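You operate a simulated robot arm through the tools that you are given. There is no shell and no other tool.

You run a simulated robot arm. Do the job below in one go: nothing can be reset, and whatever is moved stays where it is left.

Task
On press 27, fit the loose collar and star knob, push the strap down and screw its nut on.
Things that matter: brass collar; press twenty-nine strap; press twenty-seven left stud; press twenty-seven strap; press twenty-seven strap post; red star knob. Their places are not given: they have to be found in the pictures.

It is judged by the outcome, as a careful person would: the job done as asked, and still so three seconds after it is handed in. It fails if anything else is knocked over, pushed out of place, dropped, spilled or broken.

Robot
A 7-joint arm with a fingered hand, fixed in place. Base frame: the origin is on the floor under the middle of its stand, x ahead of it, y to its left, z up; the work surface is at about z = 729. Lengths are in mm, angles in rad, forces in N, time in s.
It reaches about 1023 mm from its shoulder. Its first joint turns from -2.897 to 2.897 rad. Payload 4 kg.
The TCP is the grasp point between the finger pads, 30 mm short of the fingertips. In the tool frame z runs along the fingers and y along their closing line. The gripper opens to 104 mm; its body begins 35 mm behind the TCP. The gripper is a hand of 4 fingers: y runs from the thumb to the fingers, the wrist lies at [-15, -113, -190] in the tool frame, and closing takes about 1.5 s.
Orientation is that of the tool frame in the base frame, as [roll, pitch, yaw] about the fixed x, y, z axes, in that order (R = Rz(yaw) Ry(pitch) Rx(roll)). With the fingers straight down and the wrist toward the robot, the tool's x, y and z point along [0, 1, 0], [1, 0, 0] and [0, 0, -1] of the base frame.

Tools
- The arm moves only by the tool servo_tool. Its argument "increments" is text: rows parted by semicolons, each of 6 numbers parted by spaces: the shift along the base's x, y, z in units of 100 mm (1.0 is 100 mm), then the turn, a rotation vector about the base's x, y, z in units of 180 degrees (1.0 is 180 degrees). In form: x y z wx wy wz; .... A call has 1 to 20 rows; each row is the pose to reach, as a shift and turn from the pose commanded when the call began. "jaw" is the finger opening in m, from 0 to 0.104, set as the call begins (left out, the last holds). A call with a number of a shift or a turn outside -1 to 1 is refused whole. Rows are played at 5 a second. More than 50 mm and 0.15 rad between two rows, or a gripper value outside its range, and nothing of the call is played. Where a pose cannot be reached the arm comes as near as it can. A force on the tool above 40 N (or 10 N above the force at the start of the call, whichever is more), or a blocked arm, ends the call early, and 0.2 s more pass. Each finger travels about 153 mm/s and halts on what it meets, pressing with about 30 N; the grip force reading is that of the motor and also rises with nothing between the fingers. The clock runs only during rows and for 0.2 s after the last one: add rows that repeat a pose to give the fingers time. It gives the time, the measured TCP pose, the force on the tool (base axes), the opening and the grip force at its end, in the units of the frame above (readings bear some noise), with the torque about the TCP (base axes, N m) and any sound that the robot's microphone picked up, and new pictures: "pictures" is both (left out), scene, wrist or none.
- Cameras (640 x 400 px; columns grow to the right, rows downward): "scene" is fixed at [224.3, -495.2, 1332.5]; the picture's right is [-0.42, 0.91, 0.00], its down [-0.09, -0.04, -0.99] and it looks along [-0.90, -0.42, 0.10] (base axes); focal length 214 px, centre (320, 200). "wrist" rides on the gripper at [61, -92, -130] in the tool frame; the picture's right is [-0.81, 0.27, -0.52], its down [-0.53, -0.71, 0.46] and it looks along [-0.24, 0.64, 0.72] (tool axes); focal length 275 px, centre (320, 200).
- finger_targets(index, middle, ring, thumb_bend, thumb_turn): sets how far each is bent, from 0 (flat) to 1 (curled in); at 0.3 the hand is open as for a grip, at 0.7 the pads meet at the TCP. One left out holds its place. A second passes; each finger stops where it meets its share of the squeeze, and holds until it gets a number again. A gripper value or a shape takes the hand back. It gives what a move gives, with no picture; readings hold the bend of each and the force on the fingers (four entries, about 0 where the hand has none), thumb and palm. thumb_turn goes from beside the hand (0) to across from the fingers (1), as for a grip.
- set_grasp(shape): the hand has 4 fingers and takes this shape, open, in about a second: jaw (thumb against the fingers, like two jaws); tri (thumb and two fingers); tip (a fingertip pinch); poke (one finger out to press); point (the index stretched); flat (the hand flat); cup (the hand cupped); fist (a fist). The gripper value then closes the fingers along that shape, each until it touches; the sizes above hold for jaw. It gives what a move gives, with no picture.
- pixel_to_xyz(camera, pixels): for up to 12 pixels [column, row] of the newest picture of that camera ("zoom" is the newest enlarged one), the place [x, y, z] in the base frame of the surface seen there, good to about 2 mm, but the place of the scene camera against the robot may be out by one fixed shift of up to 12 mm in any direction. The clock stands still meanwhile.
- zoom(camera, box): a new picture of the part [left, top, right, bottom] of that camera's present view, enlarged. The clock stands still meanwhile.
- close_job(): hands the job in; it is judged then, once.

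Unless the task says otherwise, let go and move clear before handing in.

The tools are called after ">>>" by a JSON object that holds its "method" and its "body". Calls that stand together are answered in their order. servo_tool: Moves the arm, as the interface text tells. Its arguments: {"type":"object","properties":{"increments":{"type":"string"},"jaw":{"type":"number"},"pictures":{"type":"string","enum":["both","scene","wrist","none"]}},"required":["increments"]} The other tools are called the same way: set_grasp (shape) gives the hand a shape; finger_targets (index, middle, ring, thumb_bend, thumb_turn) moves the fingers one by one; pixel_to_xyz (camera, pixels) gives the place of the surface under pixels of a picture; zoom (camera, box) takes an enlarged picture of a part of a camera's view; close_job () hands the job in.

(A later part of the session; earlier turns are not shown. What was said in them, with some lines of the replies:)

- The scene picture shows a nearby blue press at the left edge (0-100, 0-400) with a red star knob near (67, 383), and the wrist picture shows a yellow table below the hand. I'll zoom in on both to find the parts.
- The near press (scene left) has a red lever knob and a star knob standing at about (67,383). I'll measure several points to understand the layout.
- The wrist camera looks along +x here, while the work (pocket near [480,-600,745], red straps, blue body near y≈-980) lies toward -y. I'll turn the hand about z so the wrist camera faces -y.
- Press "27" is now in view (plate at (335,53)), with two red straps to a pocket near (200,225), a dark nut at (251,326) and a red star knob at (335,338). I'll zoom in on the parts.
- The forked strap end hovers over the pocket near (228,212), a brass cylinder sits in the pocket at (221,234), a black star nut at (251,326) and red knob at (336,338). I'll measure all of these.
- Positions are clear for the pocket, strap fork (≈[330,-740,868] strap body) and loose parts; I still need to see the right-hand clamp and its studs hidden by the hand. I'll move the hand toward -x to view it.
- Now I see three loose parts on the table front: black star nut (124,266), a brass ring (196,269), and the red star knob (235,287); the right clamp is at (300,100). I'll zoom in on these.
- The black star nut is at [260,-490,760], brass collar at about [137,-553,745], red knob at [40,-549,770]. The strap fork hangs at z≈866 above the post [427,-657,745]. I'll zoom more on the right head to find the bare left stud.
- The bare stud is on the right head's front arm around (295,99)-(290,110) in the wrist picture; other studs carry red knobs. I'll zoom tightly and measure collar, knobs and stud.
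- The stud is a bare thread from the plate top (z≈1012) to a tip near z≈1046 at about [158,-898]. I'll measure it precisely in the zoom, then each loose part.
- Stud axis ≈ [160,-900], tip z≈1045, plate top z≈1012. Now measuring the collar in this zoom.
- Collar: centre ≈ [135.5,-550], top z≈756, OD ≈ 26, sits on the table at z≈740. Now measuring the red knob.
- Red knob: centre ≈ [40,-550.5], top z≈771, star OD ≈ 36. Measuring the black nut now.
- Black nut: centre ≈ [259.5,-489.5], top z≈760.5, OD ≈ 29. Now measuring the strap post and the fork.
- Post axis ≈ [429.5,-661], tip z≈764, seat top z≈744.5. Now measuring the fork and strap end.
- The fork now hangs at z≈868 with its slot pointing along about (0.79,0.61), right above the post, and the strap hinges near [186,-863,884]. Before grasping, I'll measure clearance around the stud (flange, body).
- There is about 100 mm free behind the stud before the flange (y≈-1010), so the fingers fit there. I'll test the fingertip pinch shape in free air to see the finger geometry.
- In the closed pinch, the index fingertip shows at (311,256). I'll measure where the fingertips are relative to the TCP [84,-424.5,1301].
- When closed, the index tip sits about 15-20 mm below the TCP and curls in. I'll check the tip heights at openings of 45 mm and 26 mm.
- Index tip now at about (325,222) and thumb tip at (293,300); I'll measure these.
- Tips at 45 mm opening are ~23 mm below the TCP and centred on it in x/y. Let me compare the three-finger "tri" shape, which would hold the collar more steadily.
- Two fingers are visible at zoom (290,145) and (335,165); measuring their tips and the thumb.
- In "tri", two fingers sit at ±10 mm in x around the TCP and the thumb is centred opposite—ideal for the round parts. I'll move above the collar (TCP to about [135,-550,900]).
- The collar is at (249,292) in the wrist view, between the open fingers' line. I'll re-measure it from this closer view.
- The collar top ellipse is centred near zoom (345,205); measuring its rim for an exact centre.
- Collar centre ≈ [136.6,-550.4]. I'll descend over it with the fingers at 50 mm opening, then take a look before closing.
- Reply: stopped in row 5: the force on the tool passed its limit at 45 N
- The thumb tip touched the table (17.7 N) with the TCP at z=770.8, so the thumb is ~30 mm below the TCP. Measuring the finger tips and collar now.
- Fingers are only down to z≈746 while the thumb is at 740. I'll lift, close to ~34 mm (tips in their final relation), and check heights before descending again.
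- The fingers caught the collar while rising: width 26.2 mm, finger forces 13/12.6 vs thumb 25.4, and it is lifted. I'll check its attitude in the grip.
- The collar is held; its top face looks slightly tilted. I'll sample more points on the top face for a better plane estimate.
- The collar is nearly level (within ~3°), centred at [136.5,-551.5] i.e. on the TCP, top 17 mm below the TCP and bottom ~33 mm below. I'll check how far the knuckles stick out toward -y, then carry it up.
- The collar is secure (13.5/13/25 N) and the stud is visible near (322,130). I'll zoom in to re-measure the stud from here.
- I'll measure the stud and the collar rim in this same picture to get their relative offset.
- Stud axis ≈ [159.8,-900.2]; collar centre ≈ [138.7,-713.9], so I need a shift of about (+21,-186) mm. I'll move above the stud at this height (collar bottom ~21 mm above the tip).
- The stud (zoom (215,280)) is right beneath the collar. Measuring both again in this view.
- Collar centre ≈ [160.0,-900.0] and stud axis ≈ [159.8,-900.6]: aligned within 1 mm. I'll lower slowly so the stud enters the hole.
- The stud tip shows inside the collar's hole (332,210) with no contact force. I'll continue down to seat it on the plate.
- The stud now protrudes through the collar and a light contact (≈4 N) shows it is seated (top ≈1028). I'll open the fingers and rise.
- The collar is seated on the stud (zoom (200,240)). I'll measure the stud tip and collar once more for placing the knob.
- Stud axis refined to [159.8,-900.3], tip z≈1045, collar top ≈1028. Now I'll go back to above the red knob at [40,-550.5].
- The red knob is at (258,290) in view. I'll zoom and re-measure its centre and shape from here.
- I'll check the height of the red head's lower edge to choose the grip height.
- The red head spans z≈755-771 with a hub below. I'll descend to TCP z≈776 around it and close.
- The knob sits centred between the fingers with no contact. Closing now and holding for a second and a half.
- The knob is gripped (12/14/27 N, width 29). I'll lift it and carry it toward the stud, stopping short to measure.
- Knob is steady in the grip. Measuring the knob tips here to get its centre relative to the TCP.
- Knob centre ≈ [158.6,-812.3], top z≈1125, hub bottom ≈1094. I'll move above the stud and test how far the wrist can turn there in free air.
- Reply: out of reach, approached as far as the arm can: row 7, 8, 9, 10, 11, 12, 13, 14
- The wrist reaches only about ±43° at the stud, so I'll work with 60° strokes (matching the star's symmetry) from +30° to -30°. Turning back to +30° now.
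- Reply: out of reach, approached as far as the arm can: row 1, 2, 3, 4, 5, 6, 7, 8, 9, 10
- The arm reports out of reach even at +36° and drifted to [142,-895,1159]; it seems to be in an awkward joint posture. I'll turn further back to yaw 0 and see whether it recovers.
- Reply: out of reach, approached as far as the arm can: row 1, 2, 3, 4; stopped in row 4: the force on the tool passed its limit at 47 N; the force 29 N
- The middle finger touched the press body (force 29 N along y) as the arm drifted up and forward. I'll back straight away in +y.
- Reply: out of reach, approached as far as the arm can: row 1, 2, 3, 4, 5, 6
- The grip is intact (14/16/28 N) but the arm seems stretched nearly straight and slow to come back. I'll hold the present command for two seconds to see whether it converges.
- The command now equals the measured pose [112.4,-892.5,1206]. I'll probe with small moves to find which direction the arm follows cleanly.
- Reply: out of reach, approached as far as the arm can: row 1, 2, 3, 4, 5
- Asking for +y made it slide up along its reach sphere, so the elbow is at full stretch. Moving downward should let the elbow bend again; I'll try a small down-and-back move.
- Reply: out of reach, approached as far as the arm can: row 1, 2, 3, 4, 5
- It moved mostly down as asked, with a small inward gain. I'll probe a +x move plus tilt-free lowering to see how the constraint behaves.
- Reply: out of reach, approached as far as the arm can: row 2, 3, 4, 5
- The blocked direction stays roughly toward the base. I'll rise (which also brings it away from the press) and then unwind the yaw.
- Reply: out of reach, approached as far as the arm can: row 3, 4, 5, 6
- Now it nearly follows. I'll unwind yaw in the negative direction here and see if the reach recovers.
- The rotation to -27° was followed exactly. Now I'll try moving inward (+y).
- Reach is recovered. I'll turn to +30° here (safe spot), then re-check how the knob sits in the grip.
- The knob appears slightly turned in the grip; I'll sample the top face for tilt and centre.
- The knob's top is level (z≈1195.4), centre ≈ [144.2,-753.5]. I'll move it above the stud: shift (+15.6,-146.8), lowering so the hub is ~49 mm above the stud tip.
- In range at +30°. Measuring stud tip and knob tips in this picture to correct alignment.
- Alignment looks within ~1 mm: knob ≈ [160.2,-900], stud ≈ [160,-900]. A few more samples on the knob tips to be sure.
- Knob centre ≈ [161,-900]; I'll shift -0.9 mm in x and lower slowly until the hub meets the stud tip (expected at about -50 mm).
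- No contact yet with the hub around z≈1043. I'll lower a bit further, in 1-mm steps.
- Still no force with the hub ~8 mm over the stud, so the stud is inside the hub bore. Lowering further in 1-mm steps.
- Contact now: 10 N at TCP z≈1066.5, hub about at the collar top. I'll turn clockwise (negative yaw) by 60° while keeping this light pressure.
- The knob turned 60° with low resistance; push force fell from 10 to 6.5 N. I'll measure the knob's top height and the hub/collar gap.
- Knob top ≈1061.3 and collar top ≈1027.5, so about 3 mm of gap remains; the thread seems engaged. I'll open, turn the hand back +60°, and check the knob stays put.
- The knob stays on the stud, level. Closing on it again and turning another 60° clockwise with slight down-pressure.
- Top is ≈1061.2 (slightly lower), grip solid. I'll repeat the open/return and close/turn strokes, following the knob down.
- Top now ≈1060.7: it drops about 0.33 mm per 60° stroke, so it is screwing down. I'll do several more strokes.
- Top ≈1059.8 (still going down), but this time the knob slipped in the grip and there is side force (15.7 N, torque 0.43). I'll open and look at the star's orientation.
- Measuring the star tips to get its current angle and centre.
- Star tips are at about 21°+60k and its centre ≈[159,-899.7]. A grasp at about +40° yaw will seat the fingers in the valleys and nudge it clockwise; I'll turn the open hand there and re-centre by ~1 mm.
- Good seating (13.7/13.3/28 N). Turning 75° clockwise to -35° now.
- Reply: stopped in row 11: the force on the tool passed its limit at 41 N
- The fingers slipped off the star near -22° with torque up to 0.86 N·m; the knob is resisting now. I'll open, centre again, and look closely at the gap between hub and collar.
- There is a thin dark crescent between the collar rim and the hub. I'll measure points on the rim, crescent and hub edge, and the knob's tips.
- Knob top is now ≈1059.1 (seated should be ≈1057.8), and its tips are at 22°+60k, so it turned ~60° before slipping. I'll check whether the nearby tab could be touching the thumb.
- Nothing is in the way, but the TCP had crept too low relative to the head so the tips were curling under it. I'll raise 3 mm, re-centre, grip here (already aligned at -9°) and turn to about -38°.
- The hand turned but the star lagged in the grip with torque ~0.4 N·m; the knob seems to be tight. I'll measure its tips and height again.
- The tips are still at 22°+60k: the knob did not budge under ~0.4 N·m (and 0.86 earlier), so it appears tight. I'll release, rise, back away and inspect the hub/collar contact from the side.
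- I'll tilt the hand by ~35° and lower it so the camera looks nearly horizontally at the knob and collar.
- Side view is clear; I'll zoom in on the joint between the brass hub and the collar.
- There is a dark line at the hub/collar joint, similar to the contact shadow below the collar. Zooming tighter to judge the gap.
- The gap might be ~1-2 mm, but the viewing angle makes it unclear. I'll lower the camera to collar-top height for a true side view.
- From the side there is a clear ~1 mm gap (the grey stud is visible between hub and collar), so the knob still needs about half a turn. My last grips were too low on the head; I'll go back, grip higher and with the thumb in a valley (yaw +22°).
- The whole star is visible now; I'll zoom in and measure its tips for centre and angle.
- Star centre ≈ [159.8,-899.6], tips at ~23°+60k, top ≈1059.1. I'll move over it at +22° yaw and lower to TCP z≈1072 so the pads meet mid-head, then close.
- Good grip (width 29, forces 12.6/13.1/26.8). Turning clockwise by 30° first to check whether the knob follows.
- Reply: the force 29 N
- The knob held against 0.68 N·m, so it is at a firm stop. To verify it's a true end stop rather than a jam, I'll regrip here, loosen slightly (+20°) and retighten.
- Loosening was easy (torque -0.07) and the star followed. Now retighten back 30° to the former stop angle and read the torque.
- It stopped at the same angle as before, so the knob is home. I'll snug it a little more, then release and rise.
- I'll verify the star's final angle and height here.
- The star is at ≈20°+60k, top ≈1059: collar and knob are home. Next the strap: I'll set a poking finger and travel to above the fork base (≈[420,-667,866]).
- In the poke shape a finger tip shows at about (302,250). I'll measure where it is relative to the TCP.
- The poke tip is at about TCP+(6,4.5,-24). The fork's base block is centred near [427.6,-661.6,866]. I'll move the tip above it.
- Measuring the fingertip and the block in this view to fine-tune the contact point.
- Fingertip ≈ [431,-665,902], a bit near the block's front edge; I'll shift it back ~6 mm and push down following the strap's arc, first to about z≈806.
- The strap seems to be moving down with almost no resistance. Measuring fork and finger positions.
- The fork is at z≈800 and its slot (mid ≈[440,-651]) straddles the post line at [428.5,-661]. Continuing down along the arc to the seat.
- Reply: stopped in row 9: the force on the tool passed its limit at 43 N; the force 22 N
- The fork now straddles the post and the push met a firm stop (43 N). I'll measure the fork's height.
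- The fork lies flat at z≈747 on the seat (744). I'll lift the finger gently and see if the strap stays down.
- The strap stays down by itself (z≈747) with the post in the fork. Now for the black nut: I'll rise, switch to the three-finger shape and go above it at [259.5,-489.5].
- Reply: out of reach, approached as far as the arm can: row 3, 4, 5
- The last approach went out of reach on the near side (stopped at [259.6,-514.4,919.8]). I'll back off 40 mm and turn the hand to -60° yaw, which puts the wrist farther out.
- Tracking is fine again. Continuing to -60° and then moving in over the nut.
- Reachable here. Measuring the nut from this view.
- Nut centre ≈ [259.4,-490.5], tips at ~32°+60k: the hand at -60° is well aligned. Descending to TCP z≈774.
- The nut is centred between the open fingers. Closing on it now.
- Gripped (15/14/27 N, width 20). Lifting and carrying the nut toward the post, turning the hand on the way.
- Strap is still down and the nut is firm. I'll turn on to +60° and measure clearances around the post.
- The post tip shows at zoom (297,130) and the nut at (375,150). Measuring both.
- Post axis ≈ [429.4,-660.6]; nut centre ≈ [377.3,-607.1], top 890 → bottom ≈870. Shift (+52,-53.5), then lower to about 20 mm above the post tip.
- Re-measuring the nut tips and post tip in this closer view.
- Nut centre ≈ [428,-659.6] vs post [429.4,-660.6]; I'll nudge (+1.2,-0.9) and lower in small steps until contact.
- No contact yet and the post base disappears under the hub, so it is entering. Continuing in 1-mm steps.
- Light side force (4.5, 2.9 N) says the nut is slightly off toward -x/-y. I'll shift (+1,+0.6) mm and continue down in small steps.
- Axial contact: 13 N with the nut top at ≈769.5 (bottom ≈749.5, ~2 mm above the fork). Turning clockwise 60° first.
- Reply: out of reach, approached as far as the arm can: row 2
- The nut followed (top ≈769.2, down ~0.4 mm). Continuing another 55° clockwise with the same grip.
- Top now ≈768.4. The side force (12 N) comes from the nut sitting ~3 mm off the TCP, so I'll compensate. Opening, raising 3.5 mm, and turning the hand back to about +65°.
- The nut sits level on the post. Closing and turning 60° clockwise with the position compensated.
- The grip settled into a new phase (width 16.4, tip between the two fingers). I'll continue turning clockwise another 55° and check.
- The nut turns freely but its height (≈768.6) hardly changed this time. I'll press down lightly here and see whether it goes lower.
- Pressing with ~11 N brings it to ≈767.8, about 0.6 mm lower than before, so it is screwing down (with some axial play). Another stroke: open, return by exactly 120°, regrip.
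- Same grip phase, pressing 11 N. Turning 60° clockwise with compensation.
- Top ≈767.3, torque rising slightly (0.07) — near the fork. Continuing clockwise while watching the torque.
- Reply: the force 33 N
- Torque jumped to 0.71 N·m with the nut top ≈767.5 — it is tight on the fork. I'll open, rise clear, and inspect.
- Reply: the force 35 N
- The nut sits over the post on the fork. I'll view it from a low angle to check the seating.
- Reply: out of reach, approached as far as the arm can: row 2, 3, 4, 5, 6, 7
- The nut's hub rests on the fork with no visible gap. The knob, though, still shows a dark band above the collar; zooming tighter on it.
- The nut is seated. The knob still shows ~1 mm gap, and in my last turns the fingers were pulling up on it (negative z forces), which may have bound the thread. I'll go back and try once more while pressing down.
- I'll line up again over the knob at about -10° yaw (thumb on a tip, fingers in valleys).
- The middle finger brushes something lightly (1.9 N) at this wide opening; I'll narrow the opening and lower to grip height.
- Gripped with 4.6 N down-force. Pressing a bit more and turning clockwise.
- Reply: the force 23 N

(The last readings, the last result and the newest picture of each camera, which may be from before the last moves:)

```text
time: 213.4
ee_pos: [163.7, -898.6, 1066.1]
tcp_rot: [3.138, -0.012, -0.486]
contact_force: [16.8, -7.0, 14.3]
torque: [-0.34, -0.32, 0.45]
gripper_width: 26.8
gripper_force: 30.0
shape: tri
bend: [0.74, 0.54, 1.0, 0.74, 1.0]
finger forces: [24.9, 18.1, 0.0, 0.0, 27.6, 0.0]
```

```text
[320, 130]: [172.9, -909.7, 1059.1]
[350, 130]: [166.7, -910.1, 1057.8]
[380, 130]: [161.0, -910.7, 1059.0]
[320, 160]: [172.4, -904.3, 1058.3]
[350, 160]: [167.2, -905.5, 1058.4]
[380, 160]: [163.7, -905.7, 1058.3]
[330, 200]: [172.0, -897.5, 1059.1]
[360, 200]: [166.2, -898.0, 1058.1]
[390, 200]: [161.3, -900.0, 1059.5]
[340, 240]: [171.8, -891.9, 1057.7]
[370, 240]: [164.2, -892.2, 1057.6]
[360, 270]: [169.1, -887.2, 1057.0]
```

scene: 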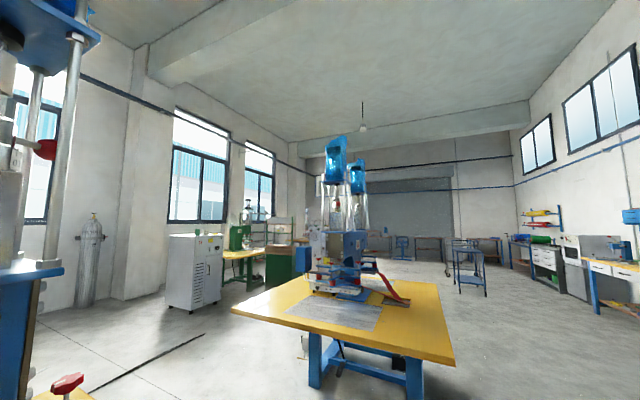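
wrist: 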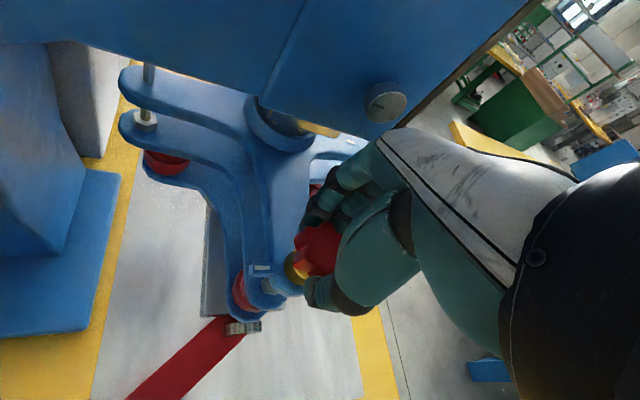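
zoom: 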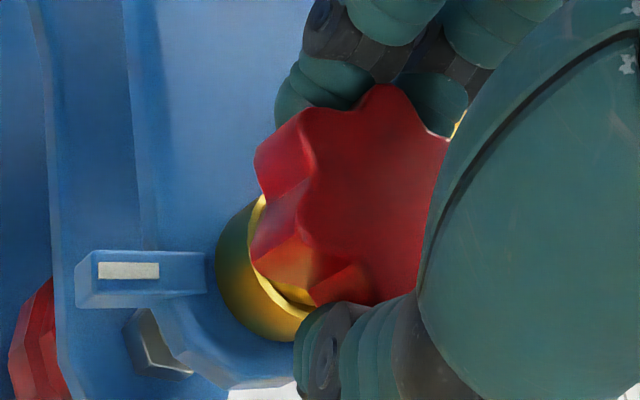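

Under 14 N press the top reads ≈1058.3 (seated height) and it resists at 0.45 N·m: it's tight. I'll relax, release, and re-measure.

>>> {"method": "servo_tool", "body": {"increments": "-0.015 0.005 0.005 0 0 0.03; -0.015 0.005 0.005 0 0 0.03", "pictures": "none"}}

>>> {"method": "servo_tool", "body": {"increments": "0 0 0 0 0 0; 0 0 0 0 0 0; 0 0 0 0 0 0; 0 0 0.15 0 0 0; 0 0 0.4 0 0 0; 0 0.1 0.5 0 0 0; 0 0.3 0.5 0 0 0.035; 0 0.5 0.5 0 0 0.07; 0 0.6 0.5 0 0 0.105; 0 0.6 0.5 0 0 0.125; 0 0.6 0.5 0 0 0.125", "jaw": 0.05, "pictures": "wrist"}}

>>> {"method": "zoom", "body": {"camera": "wrist", "box": [260, 180, 340, 280]}}

```text
time: 214.0
ee_pos: [160.5, -899.0, 1064.6]
tcp_rot: [3.138, -0.01, -0.394]
contact_force: [22.5, -4.2, 14.8]
torque: [-0.31, -0.51, 0.4]
gripper_width: 27.1
gripper_force: 30.1
shape: tri
bend: [0.74, 0.55, 1.0, 0.74, 1.0]
finger forces: [29.9, 15.1, 0.1, 0.1, 27.8, 0.0]
```

```text
time: 216.4
ee_pos: [158.6, -837.9, 1114.8]
tcp_rot: [3.138, -0.01, -0.002]
contact_force: [0.0, -0.5, -0.6]
torque: [-0.02, 0.01, -0.05]
gripper_width: 50.1
gripper_force: 0.1
shape: tri
bend: [0.74, 0.45, 0.99, 0.71, 1.0]
finger forces: [0.0, 0.0, 0.0, 0.0, 0.1, 0.0]
```

wrist: 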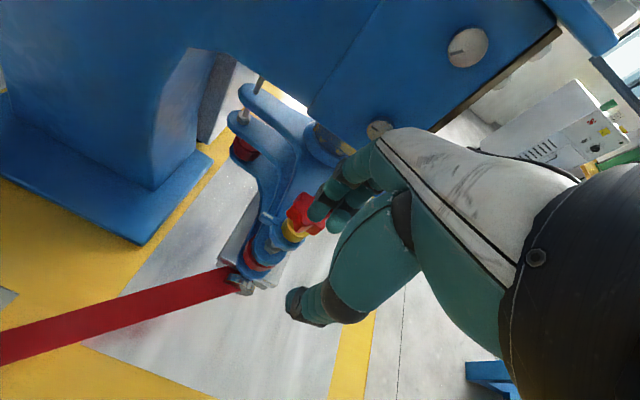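

```text
4.00 times, centred on (300, 230) of wrist
```

zoom: 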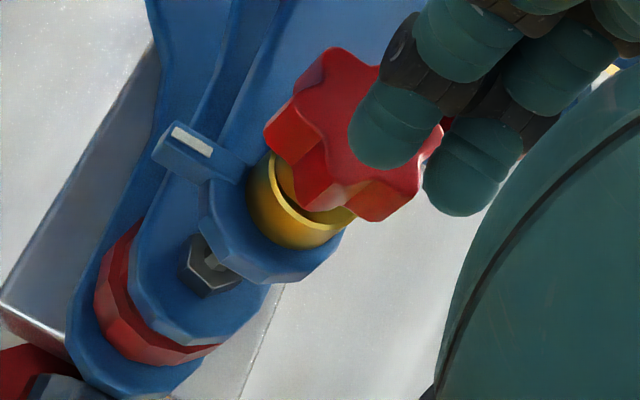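

I'll take the low side view again to see the gap after this.

>>> {"method": "servo_tool", "body": {"increments": "-0.2 0.2 0 0 0 0; -0.4 0.4 0 -0.035 0 0; -0.6 0.5 -0.2 -0.07 0 0; -0.8 0.5 -0.4 -0.105 0 0; -0.8 0.5 -0.62 -0.14 0 0; -0.8 0.5 -0.62 -0.175 0 0; -0.8 0.5 -0.62 -0.194 0 0; -0.8 0.5 -0.62 -0.194 0 0", "pictures": "none"}}

>>> {"method": "servo_tool", "body": {"increments": "0 0.05 -0.25 0 0 0; 0 0.1 -0.5 0 0 0; 0 0.1 -0.72 0 0 0; 0 0.1 -0.72 0 0 0", "pictures": "wrist"}}

>>> {"method": "zoom", "body": {"camera": "wrist", "box": [255, 70, 305, 115]}}

>>> {"method": "zoom", "body": {"camera": "wrist", "box": [262, 82, 294, 108]}}

```text
time: 218.2
ee_pos: [78.0, -788.1, 1054.2]
tcp_rot: [2.529, -0.007, 0.003]
contact_force: [-1.2, 0.7, 0.7]
torque: [-0.03, 0.02, 0.0]
gripper_width: 49.9
gripper_force: 0.0
shape: tri
bend: [0.74, 0.45, 0.99, 0.71, 1.0]
finger forces: [0.0, 0.0, 0.1, 0.1, 0.0, 0.1]
```

```text
time: 219.2
ee_pos: [76.7, -781.8, 980.8]
tcp_rot: [2.529, -0.009, 0.004]
contact_force: [0.7, -0.2, -0.9]
torque: [-0.01, 0.0, -0.03]
gripper_width: 50.0
gripper_force: 0.1
shape: tri
bend: [0.74, 0.45, 0.99, 0.71, 1.0]
finger forces: [0.0, 0.0, 0.0, 0.1, 0.0, 0.0]
```

wrist: 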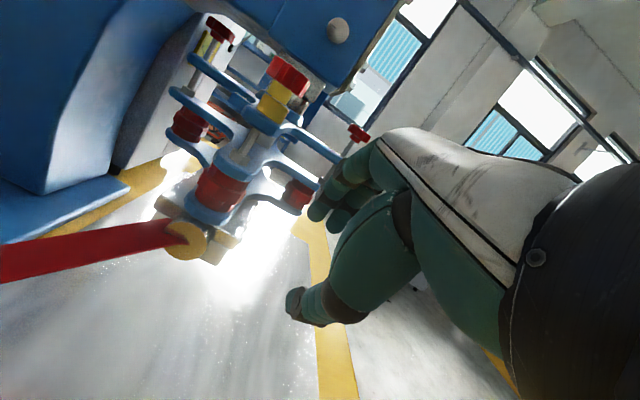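

```text
8.89 times, centred on (280, 92) of wrist
```

zoom: 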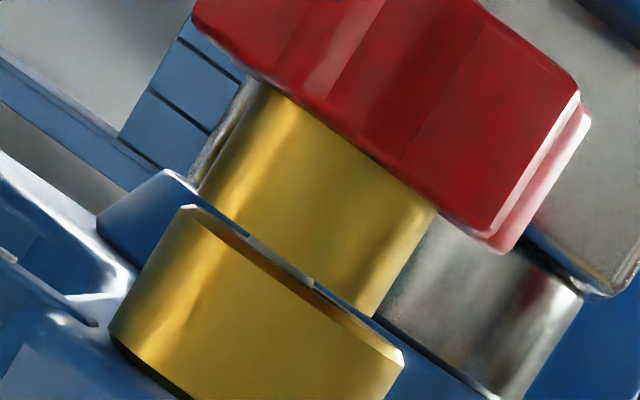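

```text
15.38 times, centred on (278, 95) of wrist
```

zoom: 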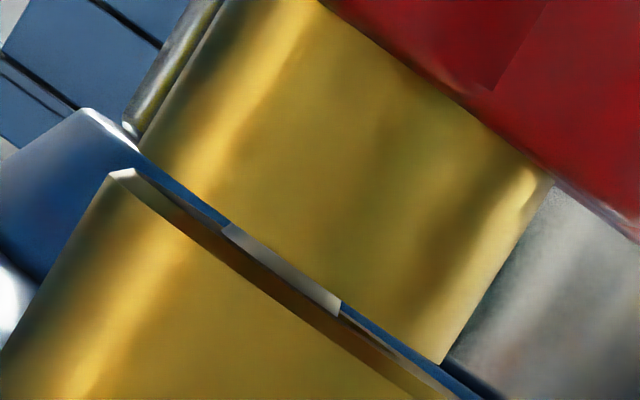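

The remaining hairline is the thread's end stop: the knob holds firm at the same angle even under 0.45-0.86 N·m. I'll retreat, level the hand, and do a last overall check.

>>> {"method": "servo_tool", "body": {"increments": "0 0.2 0.3 0 0 0; 0 0.4 0.6 0.035 0 0; 0 0.6 0.9 0.07 0 0; 0 0.8 1 0.105 0 0; 0 1 1 0.14 0 0; 0 1 1 0.175 0 0; 0 1 1 0.197 0 0; 0 1 1 0.197 0 0", "jaw": 0.09, "pictures": "none"}}

>>> {"method": "servo_tool", "body": {"increments": "0.3 0.2 0.3 0 0 0; 0.6 0.4 0.6 0 0 0; 0.8 0.6 0.9 0 0 0; 1 0.8 1 0 0 0; 1 0.8 1 0 0 0", "pictures": "none"}}

>>> {"method": "servo_tool", "body": {"increments": "0.3 0.2 0.3 0 0 0; 0.6 0.4 0.6 0 0 0; 0.8 0.6 0.9 0 0 0; 1 0.8 1 0 0 0; 1 0.8 1 0 0 0", "pictures": "wrist"}}

>>> {"method": "zoom", "body": {"camera": "wrist", "box": [140, 60, 380, 260]}}

```text
time: 221.0
ee_pos: [78.0, -679.2, 1081.3]
tcp_rot: [-3.134, -0.008, -0.001]
contact_force: [-0.3, -0.4, -0.4]
torque: [0.0, 0.0, -0.06]
gripper_width: 89.6
gripper_force: 0.1
shape: tri
bend: [0.27, 0.33, 0.99, 0.42, 0.98]
finger forces: [0.1, 0.1, 0.0, 0.0, 0.1, 0.0]
```

```text
time: 222.2
ee_pos: [178.6, -599.0, 1180.8]
tcp_rot: [-3.136, -0.01, -0.004]
contact_force: [-0.2, 0.6, 0.1]
torque: [-0.02, 0.0, -0.04]
gripper_width: 89.7
gripper_force: 0.1
shape: tri
bend: [0.27, 0.33, 0.99, 0.42, 0.98]
finger forces: [0.1, 0.0, 0.0, 0.0, 0.0, 0.0]
```

```text
time: 223.4
ee_pos: [280.0, -520.3, 1280.2]
tcp_rot: [-3.137, -0.008, -0.002]
contact_force: [0.4, -0.2, 0.0]
torque: [-0.05, -0.03, 0.01]
gripper_width: 89.8
gripper_force: 0.0
shape: tri
bend: [0.27, 0.33, 0.99, 0.42, 0.98]
finger forces: [0.0, 0.1, 0.0, 0.0, 0.0, 0.0]
```

wrist: 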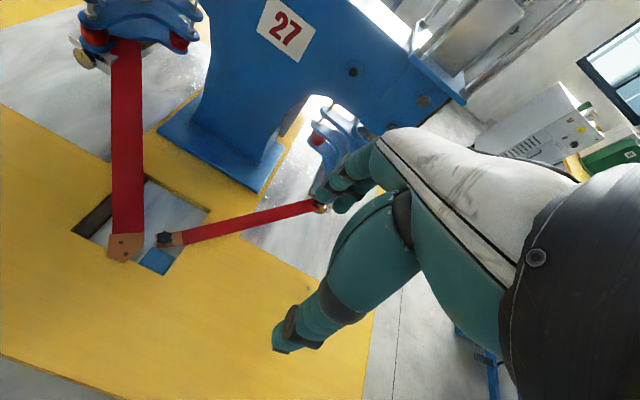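

```text
2.00 times, centred on (260, 160) of wrist
```

zoom: 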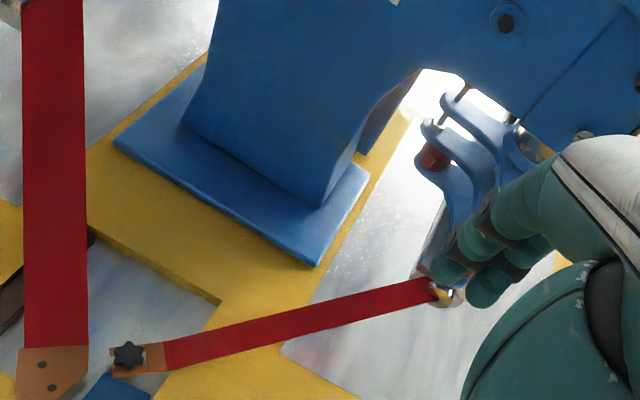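

The strap is down with the black nut over the post at (163,239), and the hand is clear. One last measurement of the nut before handing in.

>>> {"method": "zoom", "body": {"camera": "wrist", "box": [145, 222, 195, 258]}}

>>> {"method": "pixel_to_xyz", "body": {"camera": "wrist", "pixels": [[163, 239], [161, 237], [165, 240], [164, 237], [162, 241], [180, 237], [184, 239], [172, 244], [125, 245]]}}

```text
11.11 times, centred on (170, 240) of wrist
```

zoom: 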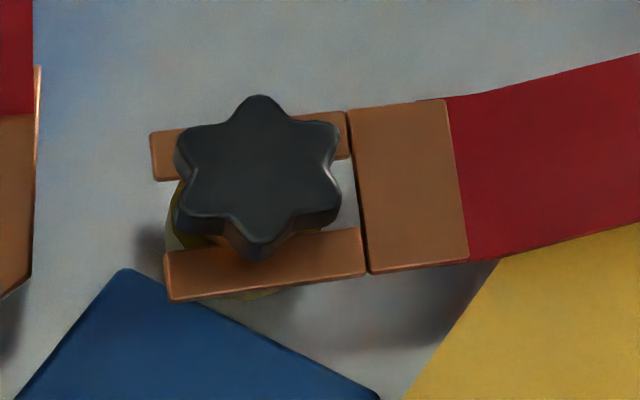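

```text
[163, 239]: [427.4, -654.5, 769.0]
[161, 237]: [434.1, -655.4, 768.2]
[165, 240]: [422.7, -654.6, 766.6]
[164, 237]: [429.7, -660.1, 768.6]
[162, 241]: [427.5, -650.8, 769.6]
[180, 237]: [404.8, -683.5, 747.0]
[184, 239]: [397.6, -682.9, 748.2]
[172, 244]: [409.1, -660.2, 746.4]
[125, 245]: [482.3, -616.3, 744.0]
```

The nut (top ≈768) covers the post and both tines, and the strap lies at z≈747. Collar and knob are on the left stud and the hand is clear. Nothing else looks moved, so I'm handing in.

>>> {"method": "close_job", "body": {}}

```text
The job is handed in.
```

I fitted the collar and star knob on press 27, pushed the strap down and screwed its nut on. The knob may not be fully seated: a gap of about 1 mm remains under it.

- **Collar:** the brass collar sits flat on the plate, on the stud that had no knob. From where the robot stands this stud is on the right-hand head. I took it as the "left stud" because it was the only bare stud I could see.
- **Star knob:** the red knob is screwed on over the collar. It went down about one turn and then stopped. It would not turn further at up to about 0.86 N·m. When I loosened it and retightened, it stopped at the same angle. I could not close the gap.
- **Strap:** the fork lies flat on its seat around the post, and it stayed down when I let go.
- **Strap nut:** the black star nut is tight (about 0.7 N·m) and clamps both prongs of the fork, with no gap visible.

While carrying the knob, the arm got stuck near the end of its reach and a finger hit the press body with about 47 N. I saw no marks and nothing out of place afterwards. I did not touch press 29 or its strap. The hand was clear when I handed in.
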